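You operate a simulated robot arm through the tools that you are given. There is no shell and no other tool.

You are at the controls of a simulated two-armed robot. One attempt, no reset.

Task
Wind the gappy tape off and lay it again to band 1.
Fine: arm on first; all off, then on again with no bare lap till the pointer stands in that band; arm off.

The check looks at the end state, three seconds after you hand in, the way a careful person would. Anything else that was tipped, shoved, dropped, spilled or broken makes it a failure.

Robot
Two 7-joint arms with two-finger grippers on one trunk that stands fixed in place. Base frame: the origin is at the foot of the trunk, x ahead of it, y to its left, z up; the work surface is at about z = 0.85. Units: m, rad, N and s.
The left shoulder is at [0.027, 0.159, 1.282], the right one opposite. With the tool pointing down near the work surface each hand reaches from about 0.1 to 0.7 m from the base axis, measured 20 degrees to its own side. Payload 2.45 kg a hand.
Tool frame (each hand has its own): the origin (TCP) lies between the finger pads and is the grasp point; the fingertips stand 0.026 m ahead of it; z points along the fingers, y is the line along which they close. The gripper opens to 0.096 m; its body begins 0.069 m behind the TCP.
Orientation is told as [roll, pitch, yaw] about the base's x, y, z axes, in that order, counted from this pose: with the fingers straight down and closing along the base's y, the tool's x points along the base's -x, its y along +y and its z along -z.

Tools
- The arms move only by the tool step_arm. It takes "left_increments", "right_increments" or both (then of equal length, played together; a hand with none holds still); each is a list of rows, each a list of 3 entries, a list of its own where there are three numbers: the turn, a rotation vector about the tool's x, y, z in units of 4 degrees (1.0 is 4 degrees), then the shift along the tool's x, y, z in units of 50 mm (1.0 is 50 mm), then the finger opening in m, from 0 to 0.096. In form: [[[ax, ay, az], [dx, dy, dz], jaw], ...]. A call has 1 to 20 rows; each row shifts and turns the commanded pose from where the row before left it, along the tool's axes as they then stand. A call with a number of a shift or a turn outside -1 to 1 is refused whole. Each row takes 0.2 s and may step no farther than 0.05 m and 0.15 rad from the row before; otherwise, or with a gripper value out of range, the whole call is refused. Where a pose cannot be reached the arm comes as near as it can. A force on the tool above 40 N (or 10 N above the force at the start of the call, whichever is more), or a blocked arm, ends the call early, and 0.2 s more pass. Each finger travels about 0.1199 m/s and halts on what it meets, pressing with about 33 N; the grip force reading is that of the motor and also rises with nothing between the fingers. The clock runs only during rows and for 0.2 s after the last one: add rows that do not move to give the fingers time. The reply holds the time, the measured pose of the TCP, the force on the tool along the base axes, the opening and the grip force, in the units named above and with some noise, with the torque about the TCP (base axes, N m) and any sound that the robot's microphone picked up.
- Cameras (640 x 400 px; columns grow to the right, rows downward): "scene" is now at [0.0672, -0.0318, 1.7589]; the picture's right is [-0.36, -0.93, 0.00], its down [-0.67, 0.26, -0.69] and it looks along [0.65, -0.25, -0.72] (base axes); focal length 358 px, centre (320, 200). "left" rides on the left gripper at [0.082, -0.003, -0.098] in its tool frame; the picture's right is [0.04, 1.00, 0.00], its down [-0.73, 0.03, -0.68] and it looks along [-0.68, 0.03, 0.73] (tool axes); focal length 256 px, centre (320, 200). "right" rides on the right gripper at [0.082, 0.003, -0.098] in its tool frame; the picture's right is [-0.04, 1.00, 0.00], its down [-0.73, -0.03, -0.68] and it looks along [-0.68, -0.03, 0.73] (tool axes); focal length 256 px, centre (320, 200). There is no depth. A picture from a camera that has moved, and an enlarged one, comes with that camera's place and axes in the base frame and with its lens.
- camera(camera): a new picture of that camera. It takes no simulated time.
- slide_trunk(by): moves the trunk up (or, below 0, down) by that many m; the arms and the scene camera ride with it, the base frame stays. It gives what a move gives, with no picture.
- turn_head(pan, tilt): turns the head with the scene camera to pan (to the left, within 2.094 rad either way) and tilt (down, from -0.506 to 1.204), counted from straight ahead of the robot (the tilt from the chest, where the trunk bows). It gives what a move gives.
- close_up(camera, box): a new picture of the part [left, top, right, bottom] of that camera's present view, enlarged. It takes no simulated time.
- hand_in(): hands the job in; it is judged then, once.

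Places have to be worked out from the pictures, the camera data and where the tool is seen. Open the grippers and draw the arms clear of the work before you hand the job in, unless the task says otherwise.

The tools are called after ">>>" as a command line: name --argument value ..., lists and objects as JSON in quotes. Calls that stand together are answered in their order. step_arm: Moves the arms, as the interface text tells. Its arguments: {"type":"object","properties":{"left_increments":{"type":"array","items":{"type":"array"}},"right_increments":{"type":"array","items":{"type":"array"}}},"required":[]} The other tools are called the same way: slide_trunk (by) moves the trunk up or down; turn_head (pan, tilt) turns the head that bears the scene camera; camera (camera) takes a picture; close_up (camera, box) takes an enlarged picture of a part of a camera's view; hand_in () hands the job in.

At the start:

```text
t: 0.0
left_ee_pos: [0.45, 0.0456, 1.2948]
left_orientation: [-0.001, 0.0, -0.001]
left_ft_force: [-0.3, 0.5, 0.5]
left_ft_torque: [0.01, 0.02, 0.01]
left_grip_width: 0.096
left_grip_force: 0.2
right_ee_pos: [0.5007, -0.3209, 1.2513]
right_orientation: [0.002, 0.003, -0.002]
right_ft_force: [-0.2, 0.6, -0.3]
right_ft_torque: [0.02, -0.03, -0.02]
right_grip_width: 0.0963
right_grip_force: 0.1
trunk travel left (down, up): [-0.45, 0.117]
head pan, tilt (commanded): [-0.367, 0.799]
```

scene: 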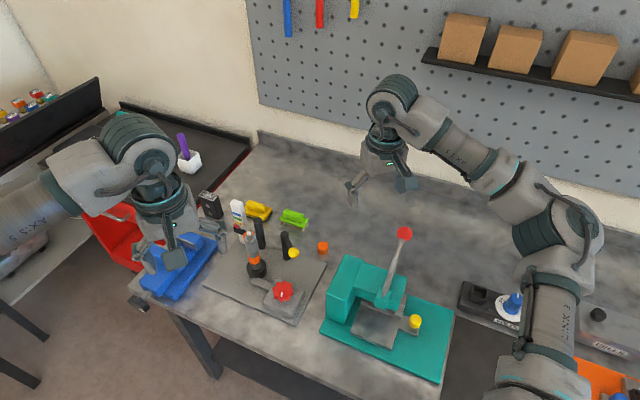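
right: 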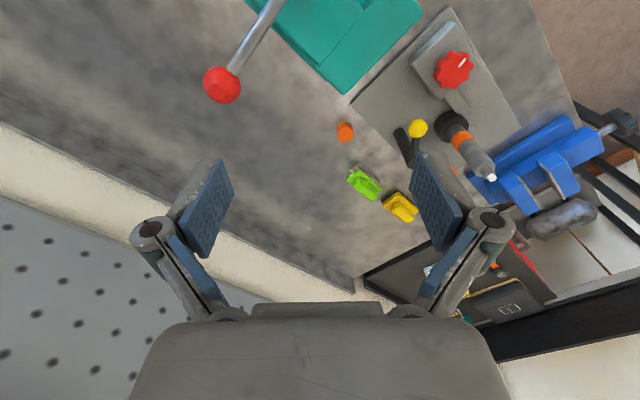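
left: 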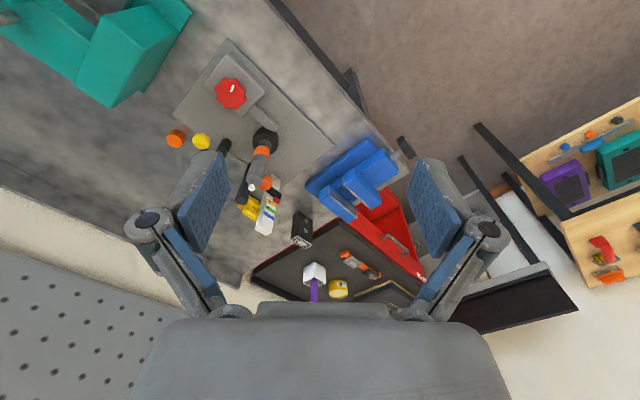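

I'll start by looking closely at the device on the grey plate, which seems to have a red knob, a wound rod, a yellow-knobbed lever and a coloured scale.

>>> close_up --camera "scene" --box '[190, 180, 350, 330]'

>>> close_up --camera "left" --box '[160, 40, 340, 240]'

>>> close_up --camera "right" --box '[330, 20, 570, 240]'

```text
2.67 times, centred on (270, 255) of scene
camera zoom: at [0.0672, -0.0318, 1.7589], right [-0.36, -0.93, 0.0], down [-0.67, 0.26, -0.69], along [0.65, -0.25, -0.72], focal length 955 px, centre (453, 53)
```

zoom: 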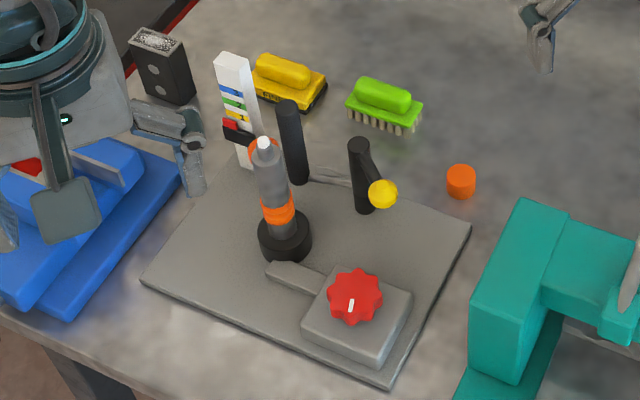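

```text
2.00 times, centred on (250, 140) of left
camera zoom: at [0.3694, 0.0429, 1.3944], right [-0.04, 1.0, 0.0], down [0.73, 0.03, 0.68], along [0.68, 0.03, -0.73], focal length 512 px, centre (460, 320)
```

zoom: 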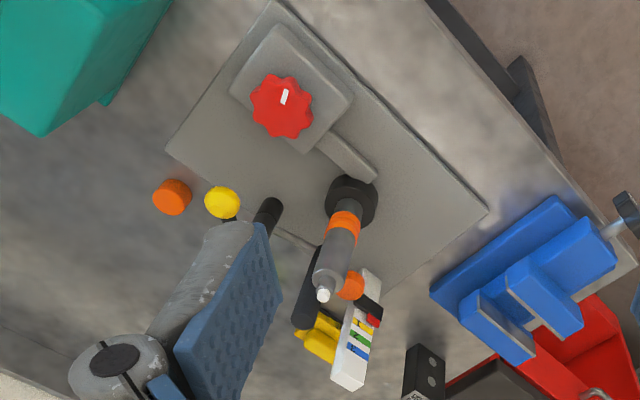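

```text
1.82 times, centred on (450, 130) of right
camera zoom: at [0.4202, -0.3173, 1.3495], right [0.04, 1.0, 0.0], down [0.73, -0.03, 0.68], along [0.68, -0.03, -0.73], focal length 465 px, centre (84, 327)
```

zoom: 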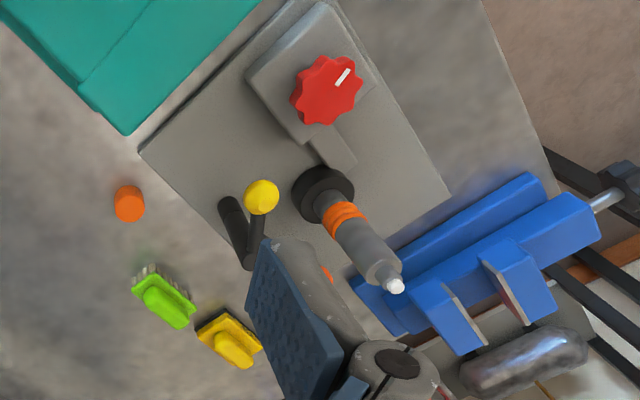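

The device has a vertical spindle in a black chuck with orange tape, a red crank knob near [0.55, -0.11, 0.92], a yellow-ball lever near [0.62, -0.17, 0.97], and a scale with a pointer. I'll draw the left arm aside and aim the head at the device to see it unobstructed.

>>> step_arm --left_increments '[[[0, 0, 0], [0.4, 0.9, 0], 0.096], [[0, 0, 0], [0.4, 0.9, 0], 0.096], [[0, 0, 0], [0.4, 0.9, 0], 0.096], [[0, 0, 0], [0.4, 0.9, 0], 0.096], [[0, 0, 0], [0.4, 0.9, 0], 0.096]]' --right_increments '[[[0, 0, 0], [0, -0.9, 0], 0.096], [[0, 0, 0], [0, -0.9, 0], 0.096], [[0, 0, 0], [0, 0, 0], 0.096], [[0, 0, 0], [0, 0, 0], 0.096], [[0, 0, 0], [0, 0, 0], 0.096]]'

>>> turn_head --pan -0.15 --tilt 0.95

>>> camera --camera "scene"

```text
t: 1.2
left_ee_pos: [0.3429, 0.2746, 1.2956]
left_orientation: [-0.001, -0.004, -0.001]
left_ft_force: [-0.1, 0.7, -0.3]
left_ft_torque: [-0.02, -0.02, -0.02]
left_grip_width: 0.0957
left_grip_force: 0.1
right_ee_pos: [0.4949, -0.4065, 1.2546]
right_orientation: [-0.003, -0.005, -0.003]
right_ft_force: [-0.2, -0.1, -0.2]
right_ft_torque: [0.0, -0.01, -0.03]
right_grip_width: 0.0959
right_grip_force: 0.1
trunk travel left (down, up): [-0.45, 0.117]
head pan, tilt (commanded): [-0.367, 0.799]
```

```text
t: 1.9
left_ee_pos: [0.3452, 0.2703, 1.2964]
left_orientation: [0.0, -0.003, -0.001]
left_ft_force: [0.1, -0.7, 0.9]
left_ft_torque: [-0.01, -0.01, 0.0]
left_grip_width: 0.0961
left_grip_force: 0.1
right_ee_pos: [0.4967, -0.408, 1.2521]
right_orientation: [0.0, -0.002, 0.0]
right_ft_force: [1.1, -0.1, 0.1]
right_ft_torque: [-0.02, -0.01, -0.02]
right_grip_width: 0.0958
right_grip_force: 0.0
trunk travel left (down, up): [-0.45, 0.117]
head pan, tilt (commanded): [-0.15, 0.949]
```

```text
taken
camera scene: at [0.0619, -0.0124, 1.7475], right [-0.15, -0.99, 0.0], down [-0.81, 0.12, -0.58], along [0.57, -0.09, -0.81], focal length 358 px, centre (320, 200)
```

scene: 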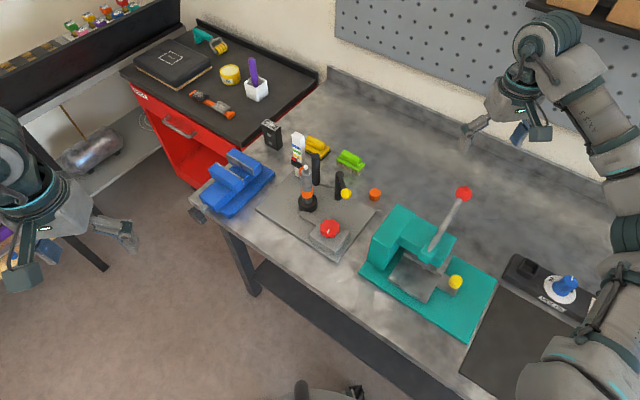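

The device is now in the clear; I'll enlarge it.

>>> close_up --camera "scene" --box '[250, 120, 390, 265]'

>>> close_up --camera "scene" --box '[275, 125, 365, 215]'

>>> camera --camera "left"

>>> camera --camera "right"

```text
2.76 times, centred on (320, 192) of scene
camera zoom: at [0.0619, -0.0124, 1.7475], right [-0.15, -0.99, 0.0], down [-0.81, 0.12, -0.58], along [0.57, -0.09, -0.81], focal length 988 px, centre (320, 221)
```

zoom: 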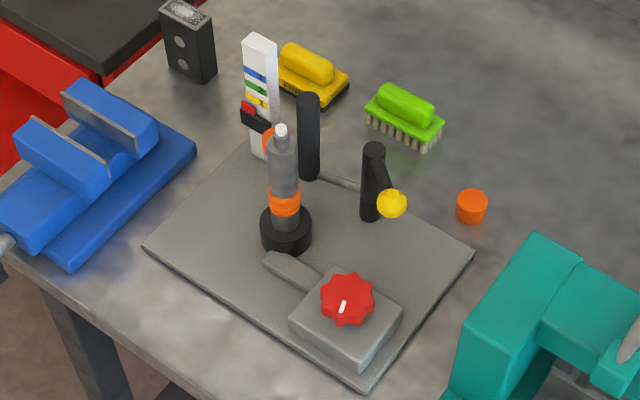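

```text
4.44 times, centred on (320, 170) of scene
camera zoom: at [0.0619, -0.0124, 1.7475], right [-0.15, -0.99, 0.0], down [-0.81, 0.12, -0.58], along [0.57, -0.09, -0.81], focal length 1592 px, centre (320, 333)
```

zoom: 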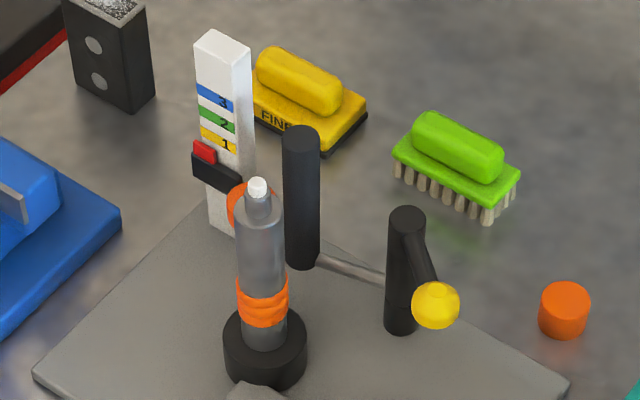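

```text
taken
camera left: at [0.2638, 0.2674, 1.3959], right [-0.04, 1.0, 0.0], down [0.73, 0.03, 0.68], along [0.68, 0.03, -0.73], focal length 256 px, centre (320, 200)
```

left: 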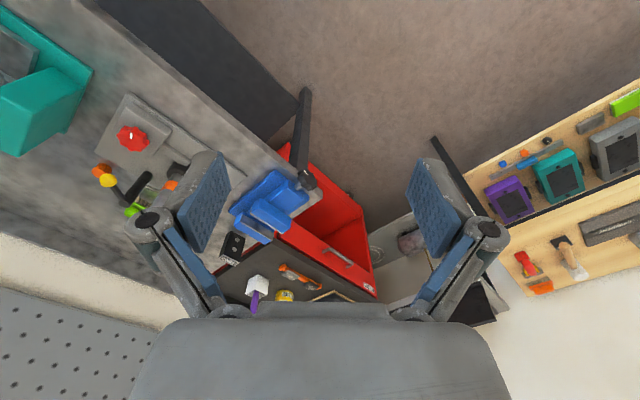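

```text
taken
camera right: at [0.4158, -0.4057, 1.3506], right [0.04, 1.0, 0.0], down [0.73, -0.03, 0.68], along [0.68, -0.03, -0.73], focal length 256 px, centre (320, 200)
```

right: 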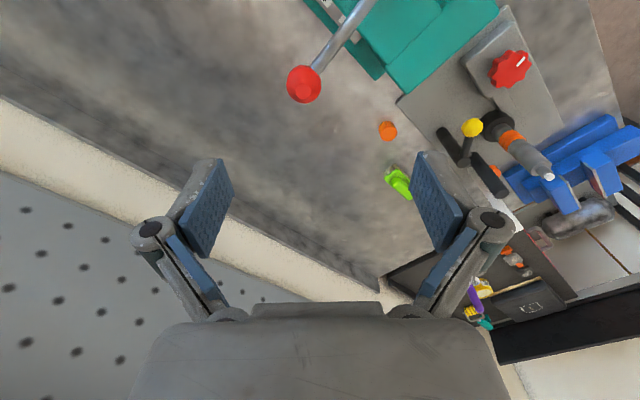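

The scale shows bands 1 (yellow, lowest), 2, 3, with the red pointer below band 1. I'll zoom in further on the spindle/tape, the scale and the lever to understand the mechanism.

>>> close_up --camera "scene" --box '[285, 125, 325, 175]'

>>> close_up --camera "scene" --box '[295, 155, 355, 215]'

>>> close_up --camera "scene" --box '[295, 195, 365, 265]'

>>> close_up --camera "right" --box '[420, 30, 570, 220]'

>>> close_up --camera "left" --box '[70, 80, 230, 230]'

```text
8.00 times, centred on (305, 150) of scene
camera zoom: at [0.0619, -0.0124, 1.7475], right [-0.15, -0.99, 0.0], down [-0.81, 0.12, -0.58], along [0.57, -0.09, -0.81], focal length 2865 px, centre (440, 600)
```

zoom: 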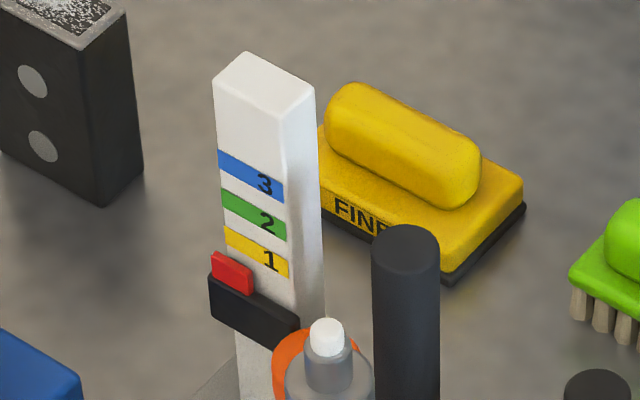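

```text
6.67 times, centred on (325, 185) of scene
camera zoom: at [0.0619, -0.0124, 1.7475], right [-0.15, -0.99, 0.0], down [-0.81, 0.12, -0.58], along [0.57, -0.09, -0.81], focal length 2388 px, centre (287, 300)
```

zoom: 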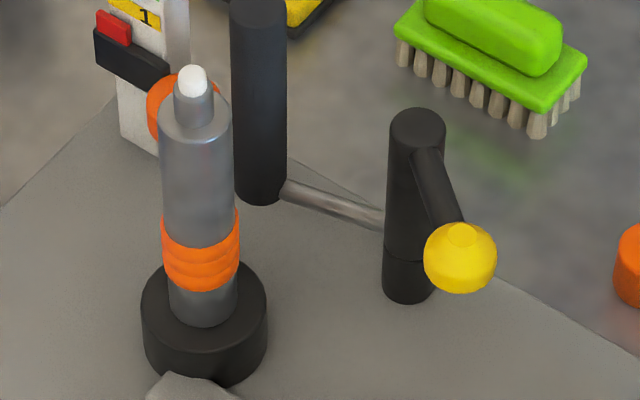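

```text
5.71 times, centred on (330, 230) of scene
camera zoom: at [0.0619, -0.0124, 1.7475], right [-0.15, -0.99, 0.0], down [-0.81, 0.12, -0.58], along [0.57, -0.09, -0.81], focal length 2047 px, centre (263, 29)
```

zoom: 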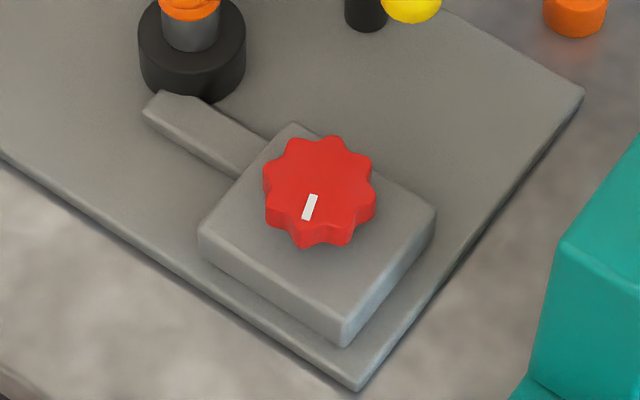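

```text
2.11 times, centred on (495, 125) of right
camera zoom: at [0.4158, -0.4057, 1.3506], right [0.04, 1.0, 0.0], down [0.73, -0.03, 0.68], along [0.68, -0.03, -0.73], focal length 539 px, centre (-48, 358)
```

zoom: 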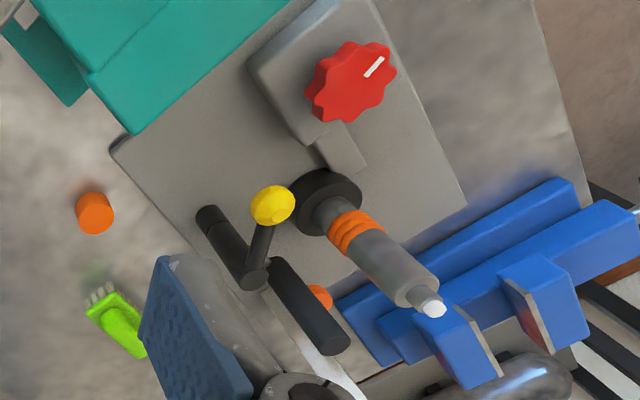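

```text
2.67 times, centred on (150, 155) of left
camera zoom: at [0.2638, 0.2674, 1.3959], right [-0.04, 1.0, 0.0], down [0.73, 0.03, 0.68], along [0.68, 0.03, -0.73], focal length 683 px, centre (773, 320)
```

zoom: 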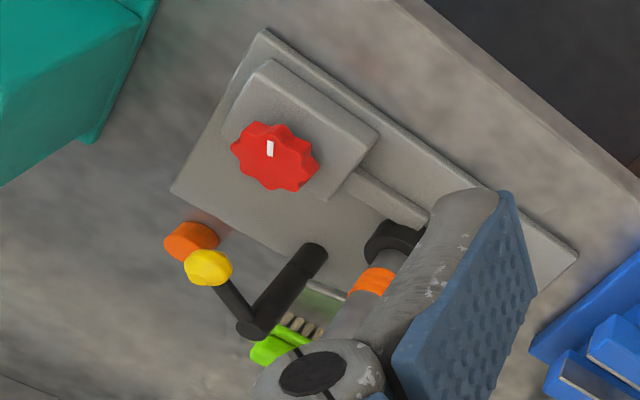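

My read of the mechanism: the yellow-ball lever turns about a post near [0.687, -0.162] and swings the tall black roller towards the spindle near [0.668, -0.066]. Pushing the ball towards -y should put the arm on. I'll bring the right hand above the ball at a safe height.

>>> step_arm --right_increments '[[[0, 0, 0], [-0.42, 0.8, 0], 0.096], [[0, 0, 0], [-0.42, 0.8, 0], 0.096], [[0, 0, 0], [-0.42, 0.8, 0], 0.09], [[0, 0, 0], [-0.42, 0.8, 0], 0.08], [[0, 0, 0], [-0.42, 0.8, 0], 0.07], [[0, 0, 0], [-0.42, 0.76, 0], 0.06], [[0, 0, 0], [0, 0, 0.8], 0.06], [[0, 0, 0], [0, 0, 0.8], 0.06], [[0, 0, 0], [0, 0, 0.6], 0.06], [[0, 0, 0], [0, 0, 0], 0.06]]'

>>> camera --camera "right"

>>> close_up --camera "scene" --box '[250, 100, 410, 260]'

```text
t: 4.1
left_ee_pos: [0.345, 0.2723, 1.2962]
left_orientation: [-0.002, -0.003, -0.001]
left_ft_force: [-0.2, 0.3, -0.8]
left_ft_torque: [0.0, 0.01, -0.03]
left_grip_width: 0.0961
left_grip_force: 0.0
right_ee_pos: [0.6234, -0.1683, 1.1443]
right_orientation: [-0.002, -0.002, 0.0]
right_ft_force: [0.6, -0.8, -0.8]
right_ft_torque: [0.03, 0.04, 0.01]
right_grip_width: 0.0603
right_grip_force: 0.0
trunk travel left (down, up): [-0.45, 0.117]
head pan, tilt (commanded): [-0.15, 0.949]
```

```text
taken
camera right: at [0.5422, -0.1649, 1.2433], right [0.04, 1.0, 0.0], down [0.73, -0.03, 0.68], along [0.68, -0.03, -0.73], focal length 256 px, centre (320, 200)
```

right: 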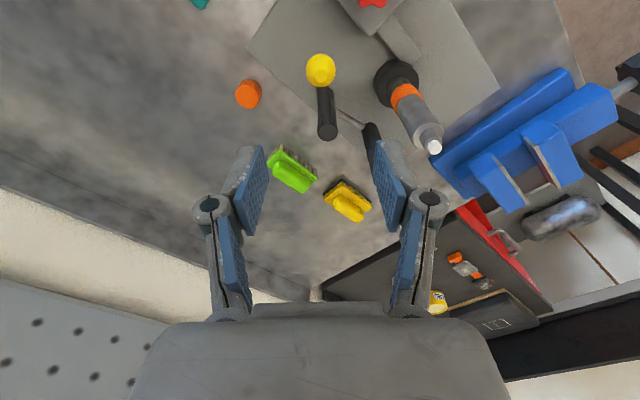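

```text
2.50 times, centred on (330, 180) of scene
camera zoom: at [0.0634, -0.0096, 1.7475], right [-0.15, -0.99, 0.0], down [-0.81, 0.12, -0.58], along [0.57, -0.09, -0.82], focal length 895 px, centre (295, 250)
```

zoom: 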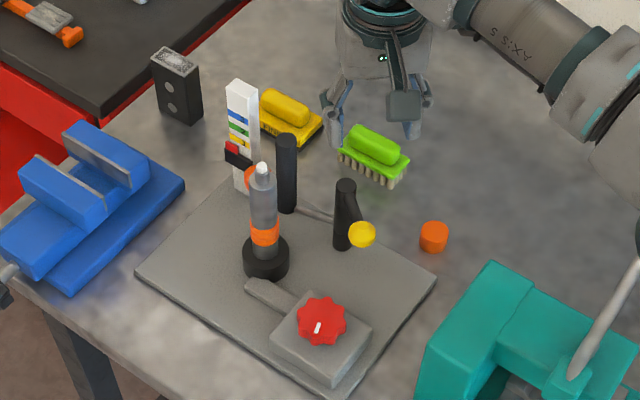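

Ball confirmed near [0.622, -0.168, 0.97], directly under the hand. I'll lower so the fingers straddle it loosely.

>>> step_arm --right_increments '[[[0, 0, 0], [0, 0, 0.8], 0.06], [[0, 0, 0], [0, 0, 0.8], 0.06], [[0, 0, 0], [0, 0, 0.8], 0.06], [[0, 0, 0], [0, 0, 0.5], 0.06], [[0, 0, 0], [0, 0, 0.3], 0.06], [[0, 0, 0], [0, 0, 0], 0.06]]'

>>> camera --camera "right"

>>> close_up --camera "scene" --box '[270, 120, 390, 240]'

```text
t: 5.5
left_ee_pos: [0.3456, 0.2721, 1.2953]
left_orientation: [-0.002, -0.003, 0.0]
left_ft_force: [-0.9, 0.0, -0.4]
left_ft_torque: [-0.01, 0.01, 0.01]
left_grip_width: 0.0961
left_grip_force: 0.1
right_ee_pos: [0.6244, -0.1695, 0.9834]
right_orientation: [-0.002, -0.003, 0.0]
right_ft_force: [0.2, -0.3, -0.1]
right_ft_torque: [0.0, 0.01, 0.03]
right_grip_width: 0.06
right_grip_force: 0.1
trunk travel left (down, up): [-0.45, 0.117]
head pan, tilt (commanded): [-0.15, 0.949]
```

```text
taken
camera right: at [0.543, -0.1655, 1.0824], right [0.04, 1.0, 0.0], down [0.73, -0.03, 0.68], along [0.68, -0.03, -0.73], focal length 256 px, centre (320, 200)
```

right: 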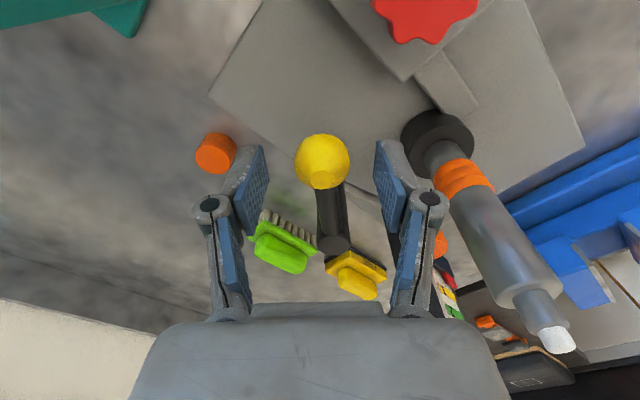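

```text
3.33 times, centred on (330, 180) of scene
camera zoom: at [0.0636, -0.008, 1.7474], right [-0.15, -0.99, 0.0], down [-0.81, 0.12, -0.58], along [0.57, -0.09, -0.82], focal length 1194 px, centre (287, 267)
```

zoom: 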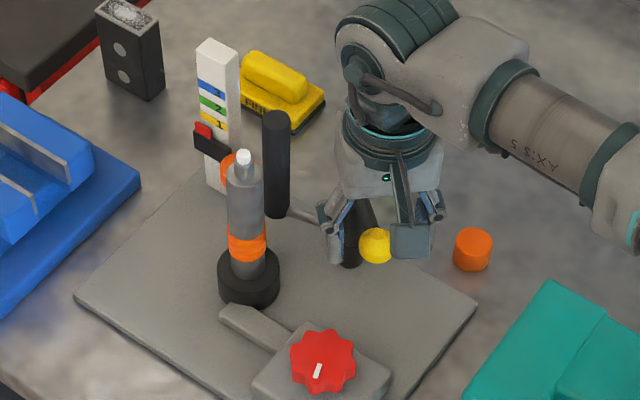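

The fingers straddle the ball with room on both sides. I'll narrow them to a loose cage and swing the lever counter-clockwise (ball towards -y) along its arc in small steps.

>>> step_arm --right_increments '[[[0, 0, 0], [0.08, 0.02, 0], 0.038], [[0, 0, 0], [0, 0, 0], 0.038], [[0, 0, -1], [0, -0.09, 0], 0.038], [[0, 0, -1], [0, -0.09, 0], 0.038], [[0, 0, -1], [0, -0.09, 0], 0.038], [[0, 0, -1], [0, -0.09, 0], 0.038], [[0, 0, -1], [0, -0.09, 0], 0.038], [[0, 0, 0], [0, 0, 0], 0.038]]'

>>> camera --camera "right"

>>> close_up --camera "scene" --box '[270, 120, 390, 240]'

```text
t: 7.3
left_ee_pos: [0.3457, 0.2731, 1.2957]
left_orientation: [-0.001, -0.002, 0.0]
left_ft_force: [-1.2, -0.9, -0.2]
left_ft_torque: [0.01, 0.03, 0.02]
left_grip_width: 0.096
left_grip_force: 0.1
right_ee_pos: [0.6224, -0.191, 0.983]
right_orientation: [-0.002, -0.001, 0.349]
right_ft_force: [0.5, -0.2, 0.4]
right_ft_torque: [-0.03, 0.0, 0.01]
right_grip_width: 0.038
right_grip_force: 0.4
trunk travel left (down, up): [-0.45, 0.117]
head pan, tilt (commanded): [-0.15, 0.949]
```

```text
taken
camera right: at [0.5461, -0.2154, 1.0826], right [-0.3, 0.95, 0.0], down [0.7, 0.22, 0.68], along [0.65, 0.21, -0.73], focal length 256 px, centre (320, 200)
```

right: 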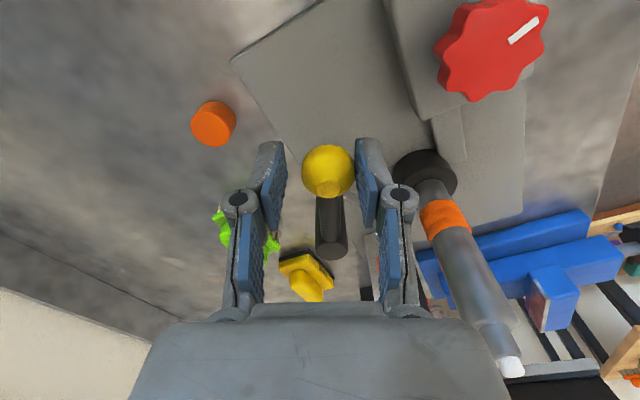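

```text
3.33 times, centred on (330, 180) of scene
camera zoom: at [0.0637, -0.0088, 1.7474], right [-0.15, -0.99, 0.0], down [-0.81, 0.12, -0.58], along [0.57, -0.09, -0.82], focal length 1194 px, centre (287, 267)
```

zoom: 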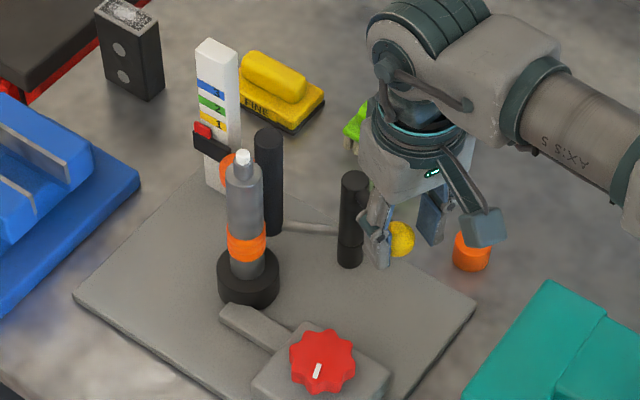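

The lever swings freely and the roller is moving towards the spindle. I'll go on in small steps until it meets the spindle.

>>> step_arm --right_increments '[[[0, 0, -1], [0, -0.09, 0], 0.038], [[0, 0, -1], [0, -0.09, 0], 0.038], [[0, 0, -1], [0, -0.09, 0], 0.038], [[0, 0, 0], [0, 0, 0], 0.038]]'

>>> camera --camera "right"

>>> close_up --camera "scene" --box '[280, 130, 360, 210]'

```text
t: 8.3
left_ee_pos: [0.3453, 0.2728, 1.2957]
left_orientation: [-0.004, -0.003, 0.0]
left_ft_force: [0.7, -0.4, 0.1]
left_ft_torque: [0.0, -0.04, -0.03]
left_grip_width: 0.0961
left_grip_force: 0.0
right_ee_pos: [0.6247, -0.1964, 0.9859]
right_orientation: [-0.002, -0.002, 0.419]
right_ft_force: [0.4, 0.0, 0.2]
right_ft_torque: [-0.01, 0.01, -0.01]
right_grip_width: 0.0381
right_grip_force: 0.2
right hand out of reach, approached as far as the arm can: row 2, 3
trunk travel left (down, up): [-0.45, 0.117]
head pan, tilt (commanded): [-0.15, 0.949]
```

```text
taken
camera right: at [0.5495, -0.2255, 1.0824], right [-0.37, 0.93, 0.0], down [0.68, 0.27, 0.68], along [0.63, 0.25, -0.73], focal length 256 px, centre (320, 200)
```

right: 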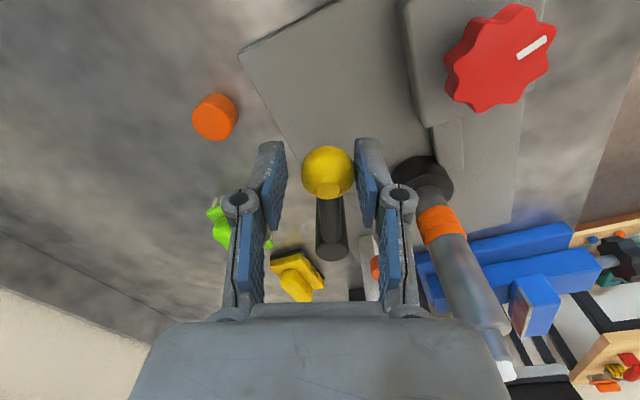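

```text
5.00 times, centred on (320, 170) of scene
camera zoom: at [0.0637, -0.0093, 1.7474], right [-0.15, -0.99, 0.0], down [-0.81, 0.12, -0.58], along [0.57, -0.09, -0.82], focal length 1791 px, centre (320, 350)
```

zoom: 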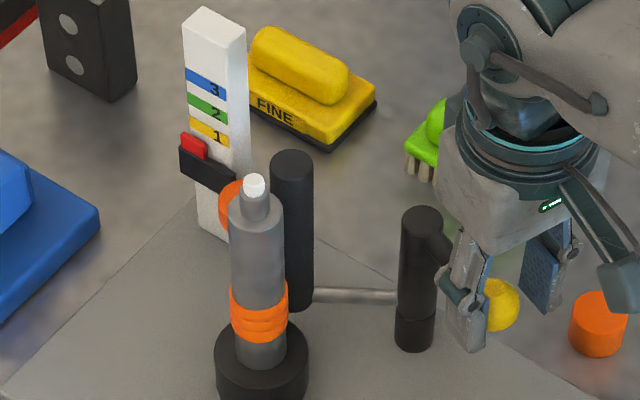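

The right wrist reached a joint limit in yaw, though the lever has moved about 20° and the roller is nearer the spindle. I'll ease the yaw back and carry on with mostly pure shifts along the arc.

>>> step_arm --right_increments '[[[0, 0, 1], [0, 0, 0], 0.036], [[0, 0, 1], [0, -0.05, 0], 0.036], [[0, 0, 0], [-0.02, -0.08, 0], 0.036], [[0, 0, 0], [-0.02, -0.08, 0], 0.036], [[0, 0, 0], [0, 0, 0], 0.036]]'

>>> camera --camera "right"

>>> close_up --camera "scene" --box '[280, 130, 360, 210]'

```text
t: 9.5
left_ee_pos: [0.3452, 0.2721, 1.2956]
left_orientation: [-0.001, -0.002, 0.0]
left_ft_force: [-0.3, 0.3, -0.2]
left_ft_torque: [0.02, -0.03, -0.01]
left_grip_width: 0.096
left_grip_force: 0.1
right_ee_pos: [0.6299, -0.2068, 0.984]
right_orientation: [-0.002, -0.002, 0.279]
right_ft_force: [0.4, -0.8, 0.3]
right_ft_torque: [-0.02, -0.06, -0.05]
right_grip_width: 0.0363
right_grip_force: 0.1
trunk travel left (down, up): [-0.45, 0.117]
head pan, tilt (commanded): [-0.15, 0.949]
```

```text
taken
camera right: at [0.5514, -0.2246, 1.0816], right [-0.24, 0.97, 0.0], down [0.71, 0.17, 0.68], along [0.66, 0.16, -0.73], focal length 256 px, centre (320, 200)
```

right: 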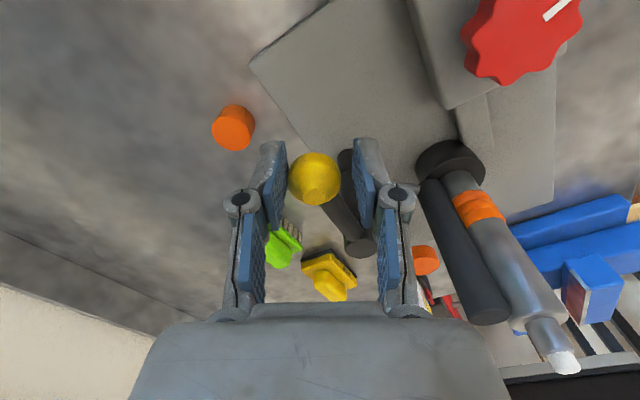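

```text
5.00 times, centred on (320, 170) of scene
camera zoom: at [0.064, -0.0097, 1.7474], right [-0.15, -0.99, 0.0], down [-0.81, 0.12, -0.58], along [0.57, -0.09, -0.82], focal length 1791 px, centre (320, 350)
```

zoom: 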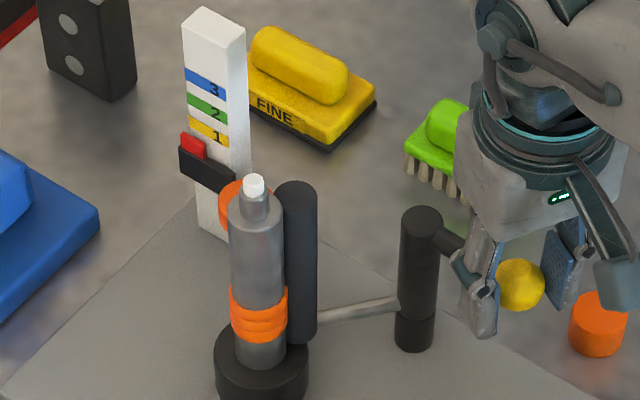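

The lever seems to have snapped ahead of the finger: the ball now sits near [0.637, -0.207], about where I predicted contact. I'll zoom in on the roller and spindle to confirm.

>>> close_up --camera "scene" --box '[295, 155, 335, 205]'

>>> close_up --camera "right" --box '[400, 130, 600, 390]'

>>> close_up --camera "left" --box '[70, 80, 230, 230]'

```text
8.00 times, centred on (315, 180) of scene
camera zoom: at [0.064, -0.0097, 1.7474], right [-0.15, -0.99, 0.0], down [-0.81, 0.12, -0.58], along [0.57, -0.09, -0.82], focal length 2865 px, centre (360, 360)
```

zoom: 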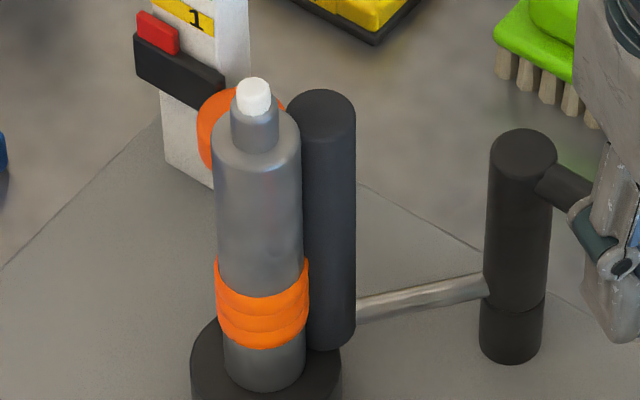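

```text
1.54 times, centred on (500, 260) of right
camera zoom: at [0.5514, -0.2246, 1.0816], right [-0.24, 0.97, 0.0], down [0.71, 0.17, 0.68], along [0.66, 0.16, -0.73], focal length 394 px, centre (43, 108)
```

zoom: 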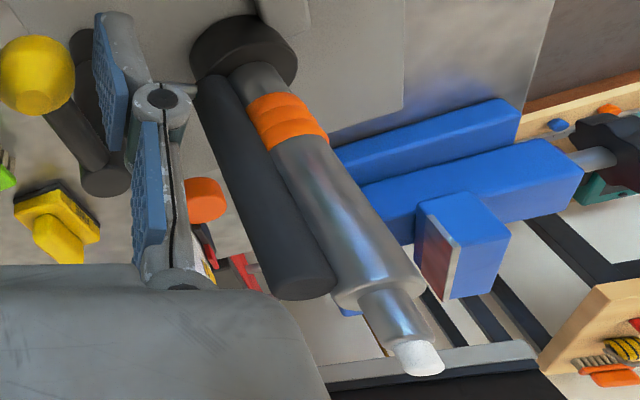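

```text
2.67 times, centred on (150, 155) of left
camera zoom: at [0.2644, 0.2695, 1.3953], right [-0.04, 1.0, 0.0], down [0.73, 0.03, 0.68], along [0.68, 0.03, -0.73], focal length 683 px, centre (773, 320)
```

zoom: 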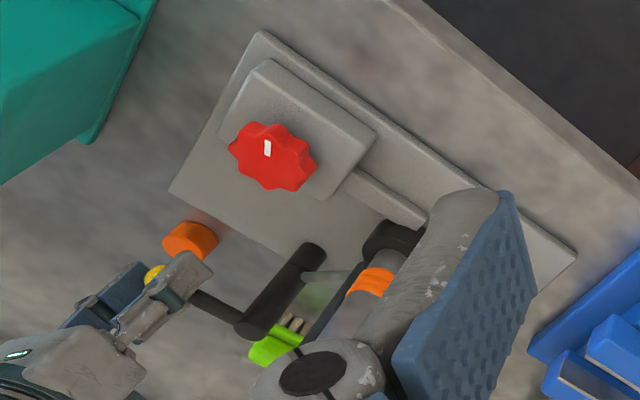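

The roller now rests against the spindle/tape: the arm is on. I'll lift the right hand straight up and away, and check the lever stays put.

>>> step_arm --right_increments '[[[0, 0, 0], [0, 0, 0], 0.05], [[0, 0, 0], [0, 0, -0.4], 0.05], [[0, 0, 0], [0, 0, -0.9], 0.05], [[0, 0, 0], [0, 0, -0.9], 0.05], [[0, 0, 0], [0, 0, -0.9], 0.05], [[0, 0, 1], [0, 0, -0.9], 0.06], [[0, 0, 1], [0.3, -0.8, 0], 0.07], [[0, 0, 1], [0.3, -0.8, 0], 0.08], [[0, 0, 1], [0.3, -0.8, 0], 0.08], [[0, 0, 0], [0.3, -0.8, 0], 0.08]]'

>>> close_up --camera "scene" --box '[270, 120, 370, 260]'

>>> close_up --camera "scene" --box '[295, 155, 345, 205]'

```text
t: 11.7
left_ee_pos: [0.3455, 0.2691, 1.2963]
left_orientation: [0.001, -0.003, 0.003]
left_ft_force: [-0.8, -0.4, 0.2]
left_ft_torque: [0.01, 0.0, 0.0]
left_grip_width: 0.096
left_grip_force: 0.0
right_ee_pos: [0.585, -0.3747, 1.1839]
right_orientation: [0.002, -0.002, -0.001]
right_ft_force: [-0.1, 0.5, 0.2]
right_ft_torque: [0.01, -0.02, 0.01]
right_grip_width: 0.0798
right_grip_force: 0.2
trunk travel left (down, up): [-0.45, 0.117]
head pan, tilt (commanded): [-0.15, 0.949]
```

```text
2.86 times, centred on (320, 190) of scene
camera zoom: at [0.0618, -0.0145, 1.7475], right [-0.15, -0.99, 0.0], down [-0.81, 0.12, -0.58], along [0.57, -0.09, -0.81], focal length 1023 px, centre (320, 229)
```

zoom: 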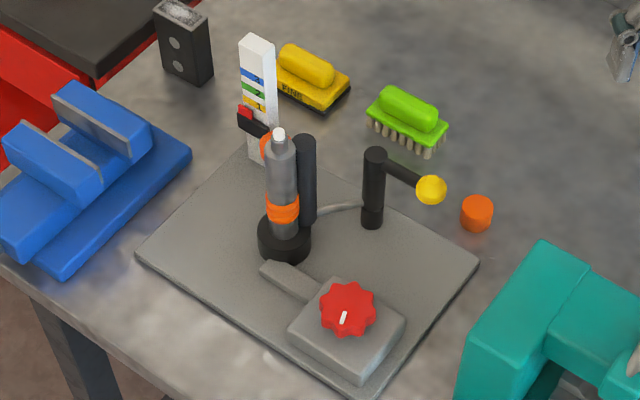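

```text
8.00 times, centred on (320, 180) of scene
camera zoom: at [0.0618, -0.0145, 1.7475], right [-0.15, -0.99, 0.0], down [-0.81, 0.12, -0.58], along [0.57, -0.09, -0.81], focal length 2865 px, centre (320, 360)
```

zoom: 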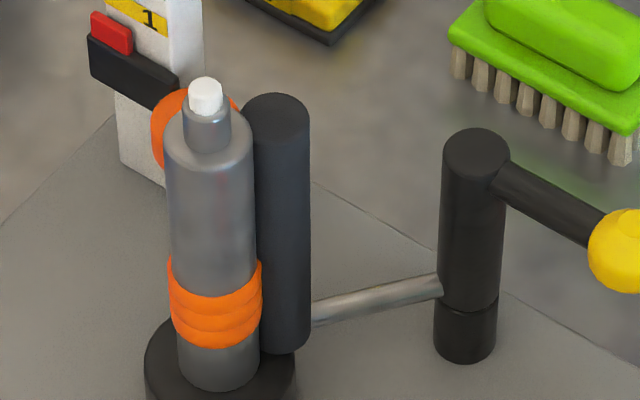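

The lever stays on by itself. Now I'll bring the left hand over the red knob (about [0.552, -0.1135, 0.918]).

>>> step_arm --left_increments '[[[0, 0, 0], [-0.459, -0.85, 0], 0.096], [[0, 0, 0], [-0.459, -0.85, 0], 0.096], [[0, 0, 0], [-0.459, -0.85, 0], 0.096], [[0, 0, 0], [-0.459, -0.85, 0], 0.096], [[0, 0, 0], [-0.459, -0.85, 0], 0.09], [[0, 0, 0], [-0.459, -0.85, 0], 0.08], [[0, 0, 0], [-0.459, -0.85, 0], 0.08], [[0, 0, 0], [-0.459, -0.85, 0], 0.08], [[0, 0, 0], [-0.459, -0.85, 0], 0.08], [[0, 0, 0], [0, 0, 0.9], 0.08], [[0, 0, 0], [0, 0, 0.9], 0.08], [[0, 0, 0], [0, 0, 0.9], 0.08], [[0, 0, 0], [0, 0, 0.9], 0.08], [[0, 0, 0], [0, 0, 0], 0.08]]'

>>> camera --camera "left"

>>> camera --camera "scene"

>>> camera --camera "right"

```text
t: 14.7
left_ee_pos: [0.5486, -0.1036, 1.1135]
left_orientation: [0.003, -0.003, 0.001]
left_ft_force: [-0.1, -0.5, -0.4]
left_ft_torque: [-0.01, -0.04, -0.02]
left_grip_width: 0.0799
left_grip_force: 0.0
left hand out of reach, approached as far as the arm can: row 9
right_ee_pos: [0.5858, -0.3749, 1.1824]
right_orientation: [0.005, 0.0, -0.002]
right_ft_force: [-1.0, 0.2, -0.3]
right_ft_torque: [-0.01, 0.0, -0.02]
right_grip_width: 0.0799
right_grip_force: 0.0
trunk travel left (down, up): [-0.45, 0.117]
head pan, tilt (commanded): [-0.15, 0.949]
```

```text
taken
camera left: at [0.4655, -0.1073, 1.2136], right [-0.04, 1.0, 0.0], down [0.73, 0.03, 0.68], along [0.68, 0.03, -0.73], focal length 256 px, centre (320, 200)
```

left: 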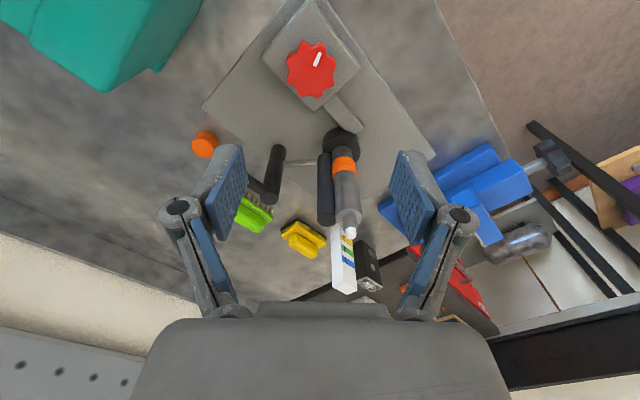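

```text
taken
camera scene: at [0.0655, -0.0233, 1.7472], right [-0.15, -0.99, -0.01], down [-0.81, 0.13, -0.58], along [0.57, -0.08, -0.82], focal length 358 px, centre (320, 200)
```

scene: 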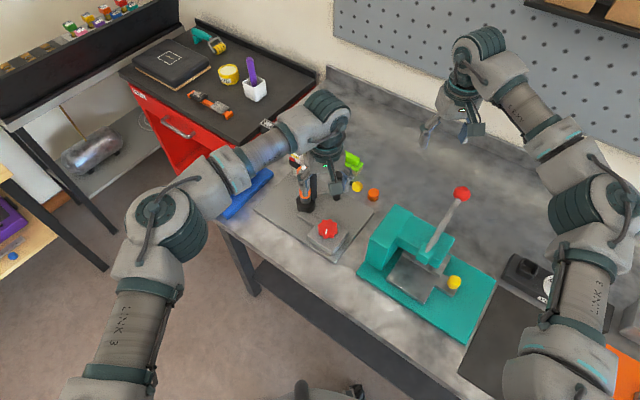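

```text
taken
camera right: at [0.5051, -0.3718, 1.2806], right [0.04, 1.0, 0.0], down [0.73, -0.03, 0.68], along [0.68, -0.03, -0.73], focal length 256 px, centre (320, 200)
```

right: 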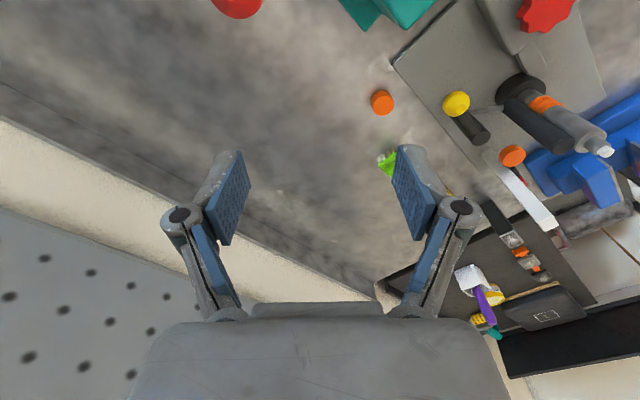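

Both hands are clear of everything. Before choosing which hand turns the knob, I'll check the yaw range of each wrist in free air: left counter-clockwise, right clockwise.

>>> step_arm --left_increments '[[[0, 0, -1], [0, 0, 0], 0.08], [[0, 0, -1], [0, 0, 0], 0.08], [[0, 0, -1], [0, 0, 0], 0.08], [[0, 0, -1], [0, 0, 0], 0.08], [[0, 0, -1], [0, 0, 0], 0.08], [[0, 0, -1], [0, 0, 0], 0.08], [[0, 0, -1], [0, 0, 0], 0.08], [[0, 0, -1], [0, 0, 0], 0.08], [[0, 0, -1], [0, 0, 0], 0.08], [[0, 0, -1], [0, 0, 0], 0.08], [[0, 0, -1], [0, 0, 0], 0.08], [[0, 0, -1], [0, 0, 0], 0.08], [[0, 0, -1], [0, 0, 0], 0.08], [[0, 0, -1], [0, 0, 0], 0.08], [[0, 0, -1], [0, 0, 0], 0.08], [[0, 0, -1], [0, 0, 0], 0.08], [[0, 0, -1], [0, 0, 0], 0.08], [[0, 0, -1], [0, 0, 0], 0.08], [[0, 0, -1], [0, 0, 0], 0.08], [[0, 0, -1], [0, 0, 0], 0.08]]' --right_increments '[[[0, 0, 1], [0, 0, 0], 0.08], [[0, 0, 1], [0, 0, 0], 0.08], [[0, 0, 1], [0, 0, 0], 0.08], [[0, 0, 1], [0, 0, 0], 0.08], [[0, 0, 1], [0, 0, 0], 0.08], [[0, 0, 1], [0, 0, 0], 0.08], [[0, 0, 1], [0, 0, 0], 0.08], [[0, 0, 1], [0, 0, 0], 0.08], [[0, 0, 1], [0, 0, 0], 0.08], [[0, 0, 1], [0, 0, 0], 0.08], [[0, 0, 1], [0, 0, 0], 0.08], [[0, 0, 1], [0, 0, 0], 0.08], [[0, 0, 1], [0, 0, 0], 0.08], [[0, 0, 1], [0, 0, 0], 0.08], [[0, 0, 1], [0, 0, 0], 0.08], [[0, 0, 1], [0, 0, 0], 0.08], [[0, 0, 1], [0, 0, 0], 0.08], [[0, 0, 1], [0, 0, 0], 0.08], [[0, 0, 1], [0, 0, 0], 0.08], [[0, 0, 1], [0, 0, 0], 0.08]]'

```text
t: 18.9
left_ee_pos: [0.5488, -0.105, 1.1148]
left_orientation: [-0.003, 0.0, 1.399]
left_ft_force: [1.1, 0.5, 0.7]
left_ft_torque: [0.02, -0.01, 0.02]
left_grip_width: 0.0801
left_grip_force: 0.0
right_ee_pos: [0.5862, -0.3722, 1.1827]
right_orientation: [0.001, -0.001, -1.398]
right_ft_force: [0.3, -0.3, 0.0]
right_ft_torque: [0.0, 0.02, -0.01]
right_grip_width: 0.0797
right_grip_force: 0.1
trunk travel left (down, up): [-0.45, 0.117]
head pan, tilt (commanded): [-0.15, 0.949]
```

Both wrists took 80° easily; I'll go on to see where the range ends.

>>> step_arm --left_increments '[[[0, 0, -1], [0, 0, 0], 0.08], [[0, 0, -1], [0, 0, 0], 0.08], [[0, 0, -1], [0, 0, 0], 0.08], [[0, 0, -1], [0, 0, 0], 0.08], [[0, 0, -1], [0, 0, 0], 0.08], [[0, 0, -1], [0, 0, 0], 0.08], [[0, 0, -1], [0, 0, 0], 0.08], [[0, 0, -1], [0, 0, 0], 0.08], [[0, 0, -1], [0, 0, 0], 0.08], [[0, 0, -1], [0, 0, 0], 0.08], [[0, 0, -1], [0, 0, 0], 0.08], [[0, 0, -1], [0, 0, 0], 0.08], [[0, 0, -1], [0, 0, 0], 0.08], [[0, 0, -1], [0, 0, 0], 0.08], [[0, 0, -1], [0, 0, 0], 0.08], [[0, 0, -1], [0, 0, 0], 0.08], [[0, 0, -1], [0, 0, 0], 0.08], [[0, 0, -1], [0, 0, 0], 0.08], [[0, 0, -1], [0, 0, 0], 0.08], [[0, 0, -1], [0, 0, 0], 0.08]]' --right_increments '[[[0, 0, 1], [0, 0, 0], 0.08], [[0, 0, 1], [0, 0, 0], 0.08], [[0, 0, 1], [0, 0, 0], 0.08], [[0, 0, 1], [0, 0, 0], 0.08], [[0, 0, 1], [0, 0, 0], 0.08], [[0, 0, 1], [0, 0, 0], 0.08], [[0, 0, 1], [0, 0, 0], 0.08], [[0, 0, 1], [0, 0, 0], 0.08], [[0, 0, 1], [0, 0, 0], 0.08], [[0, 0, 1], [0, 0, 0], 0.08], [[0, 0, 1], [0, 0, 0], 0.08], [[0, 0, 1], [0, 0, 0], 0.08], [[0, 0, 1], [0, 0, 0], 0.08], [[0, 0, 1], [0, 0, 0], 0.08], [[0, 0, 1], [0, 0, 0], 0.08], [[0, 0, 1], [0, 0, 0], 0.08], [[0, 0, 1], [0, 0, 0], 0.08], [[0, 0, 1], [0, 0, 0], 0.08], [[0, 0, 1], [0, 0, 0], 0.08], [[0, 0, 1], [0, 0, 0], 0.08]]'

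```text
t: 23.1
left_ee_pos: [0.5496, -0.1052, 1.1136]
left_orientation: [-0.002, 0.002, 2.794]
left_ft_force: [-0.3, -0.4, -0.6]
left_ft_torque: [-0.01, -0.02, -0.05]
left_grip_width: 0.0802
left_grip_force: 0.0
right_ee_pos: [0.5867, -0.3718, 1.1836]
right_orientation: [0.0, 0.0, -2.794]
right_ft_force: [-0.6, -0.8, -0.7]
right_ft_torque: [0.02, -0.04, -0.01]
right_grip_width: 0.0797
right_grip_force: 0.1
trunk travel left (down, up): [-0.45, 0.117]
head pan, tilt (commanded): [-0.15, 0.949]
```

Still no limit at 160°. One more sweep to learn the full range.

>>> step_arm --left_increments '[[[0, 0, -1], [0, 0, 0], 0.08], [[0, 0, -1], [0, 0, 0], 0.08], [[0, 0, -1], [0, 0, 0], 0.08], [[0, 0, -1], [0, 0, 0], 0.08], [[0, 0, -1], [0, 0, 0], 0.08], [[0, 0, -1], [0, 0, 0], 0.08], [[0, 0, -1], [0, 0, 0], 0.08], [[0, 0, -1], [0, 0, 0], 0.08], [[0, 0, -1], [0, 0, 0], 0.08], [[0, 0, -1], [0, 0, 0], 0.08], [[0, 0, -1], [0, 0, 0], 0.08], [[0, 0, -1], [0, 0, 0], 0.08], [[0, 0, -1], [0, 0, 0], 0.08], [[0, 0, -1], [0, 0, 0], 0.08], [[0, 0, -1], [0, 0, 0], 0.08], [[0, 0, -1], [0, 0, 0], 0.08], [[0, 0, -1], [0, 0, 0], 0.08], [[0, 0, -1], [0, 0, 0], 0.08], [[0, 0, -1], [0, 0, 0], 0.08], [[0, 0, -1], [0, 0, 0], 0.08]]' --right_increments '[[[0, 0, 1], [0, 0, 0], 0.08], [[0, 0, 1], [0, 0, 0], 0.08], [[0, 0, 1], [0, 0, 0], 0.08], [[0, 0, 1], [0, 0, 0], 0.08], [[0, 0, 1], [0, 0, 0], 0.08], [[0, 0, 1], [0, 0, 0], 0.08], [[0, 0, 1], [0, 0, 0], 0.08], [[0, 0, 1], [0, 0, 0], 0.08], [[0, 0, 1], [0, 0, 0], 0.08], [[0, 0, 1], [0, 0, 0], 0.08], [[0, 0, 1], [0, 0, 0], 0.08], [[0, 0, 1], [0, 0, 0], 0.08], [[0, 0, 1], [0, 0, 0], 0.08], [[0, 0, 1], [0, 0, 0], 0.08], [[0, 0, 1], [0, 0, 0], 0.08], [[0, 0, 1], [0, 0, 0], 0.08], [[0, 0, 1], [0, 0, 0], 0.08], [[0, 0, 1], [0, 0, 0], 0.08], [[0, 0, 1], [0, 0, 0], 0.08], [[0, 0, 1], [0, 0, 0], 0.08]]'

>>> camera --camera "scene"

>>> camera --camera "left"

>>> camera --camera "right"

```text
t: 27.3
left_ee_pos: [0.5482, -0.1045, 1.1136]
left_orientation: [0.002, 0.001, -2.093]
left_ft_force: [-0.1, 0.3, -0.1]
left_ft_torque: [0.03, 0.0, -0.04]
left_grip_width: 0.0802
left_grip_force: 0.0
right_ee_pos: [0.586, -0.3725, 1.1825]
right_orientation: [-0.002, 0.0, 2.092]
right_ft_force: [-0.8, 0.1, -0.7]
right_ft_torque: [-0.06, -0.05, 0.01]
right_grip_width: 0.0799
right_grip_force: 0.0
trunk travel left (down, up): [-0.45, 0.117]
head pan, tilt (commanded): [-0.15, 0.949]
```

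```text
taken
camera scene: at [0.065, -0.016, 1.7473], right [-0.15, -0.99, 0.0], down [-0.81, 0.12, -0.58], along [0.57, -0.08, -0.82], focal length 358 px, centre (320, 200)
```

scene: 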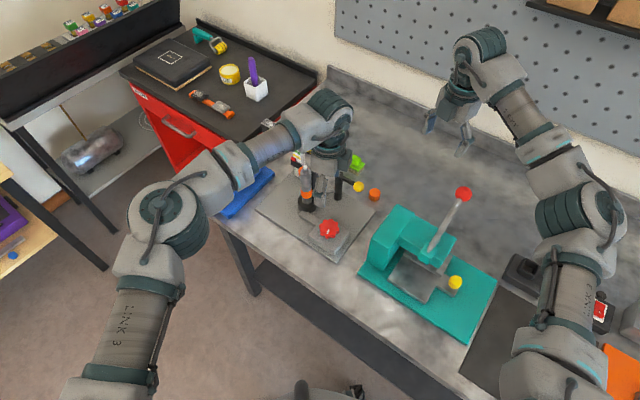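

```text
taken
camera left: at [0.5864, -0.0317, 1.2142], right [0.89, -0.46, 0.0], down [-0.34, -0.65, 0.68], along [-0.31, -0.6, -0.74], focal length 256 px, centre (320, 200)
```

left: 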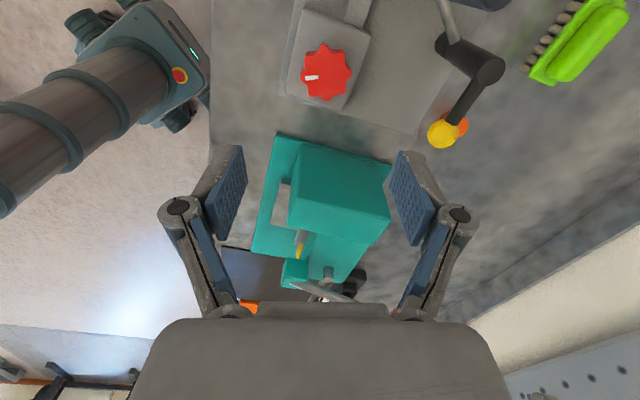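

```text
taken
camera right: at [0.6249, -0.4441, 1.2813], right [-0.89, -0.46, 0.0], down [-0.34, 0.65, 0.68], along [-0.31, 0.6, -0.73], focal length 256 px, centre (320, 200)
```

right: 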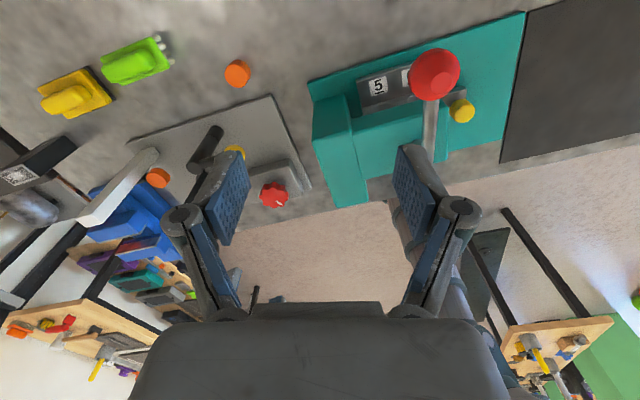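

Each wrist covers at least 240° (left counter-clockwise, right clockwise). The right hand has the better reach to the knob, so I'll use it, and draw the left arm back out of the way while I unwind the right wrist.

>>> step_arm --left_increments '[[[0, 0, 0], [0, 0, -0.9], 0.08], [[0, 0, 0], [0, 0, -0.9], 0.08], [[0, 0, 0], [0.442, -0.716, 0], 0.08], [[0, 0, 0], [0.442, -0.716, 0], 0.08], [[0, 0, 0], [0.442, -0.716, 0], 0.08], [[0, 0, 0], [0.442, -0.716, 0], 0.08], [[0, 0, 0], [0.442, -0.716, 0], 0.08], [[0, 0, 0], [0.442, -0.716, 0], 0.08], [[0, 0, 0], [0.442, -0.716, 0], 0.08], [[0, 0, 0], [0.442, -0.716, 0], 0.08], [[0, 0, 0], [0.442, -0.716, 0], 0.08], [[0, 0, 0], [0.442, -0.716, 0], 0.08], [[0, 0, 1], [0, 0, 0], 0.08], [[0, 0, 1], [0, 0, 0], 0.08], [[0, 0, 1], [0, 0, 0], 0.08], [[0, 0, 1], [0, 0, 0], 0.08], [[0, 0, 1], [0, 0, 0], 0.08], [[0, 0, 1], [0, 0, 0], 0.08], [[0, 0, 1], [0, 0, 0], 0.08], [[0, 0, 1], [0, 0, 0], 0.08]]' --right_increments '[[[0, 0, -1], [0, 0, 0], 0.08], [[0, 0, -1], [0, 0, 0], 0.08], [[0, 0, -1], [0, 0, 0], 0.08], [[0, 0, -1], [0, 0, 0], 0.08], [[0, 0, -1], [0, 0, 0], 0.08], [[0, 0, -1], [0, 0, 0], 0.08], [[0, 0, -1], [0, 0, 0], 0.08], [[0, 0, -1], [0, 0, 0], 0.08], [[0, 0, -1], [0, 0, 0], 0.08], [[0, 0, -1], [0, 0, 0], 0.08], [[0, 0, -1], [0, 0, 0], 0.08], [[0, 0, -1], [0, 0, 0], 0.08], [[0, 0, -1], [0, 0, 0], 0.08], [[0, 0, -1], [0, 0, 0], 0.08], [[0, 0, -1], [0, 0, 0], 0.08], [[0, 0, -1], [0, 0, 0], 0.08], [[0, 0, -1], [0, 0, 0], 0.08], [[0, 0, -1], [0, 0, 0], 0.08], [[0, 0, -1], [0, 0, 0], 0.08], [[0, 0, -1], [0, 0, 0], 0.08]]'

```text
t: 31.5
left_ee_pos: [0.3486, 0.2687, 1.2025]
left_orientation: [0.003, 0.003, -2.652]
left_ft_force: [0.0, 0.1, 0.0]
left_ft_torque: [0.02, -0.01, -0.01]
left_grip_width: 0.0802
left_grip_force: 0.0
right_ee_pos: [0.5871, -0.3716, 1.1837]
right_orientation: [0.001, 0.001, -2.793]
right_ft_force: [-0.4, -0.6, -0.4]
right_ft_torque: [0.0, -0.02, -0.03]
right_grip_width: 0.08
right_grip_force: 0.0
trunk travel left (down, up): [-0.45, 0.117]
head pan, tilt (commanded): [-0.15, 0.949]
```

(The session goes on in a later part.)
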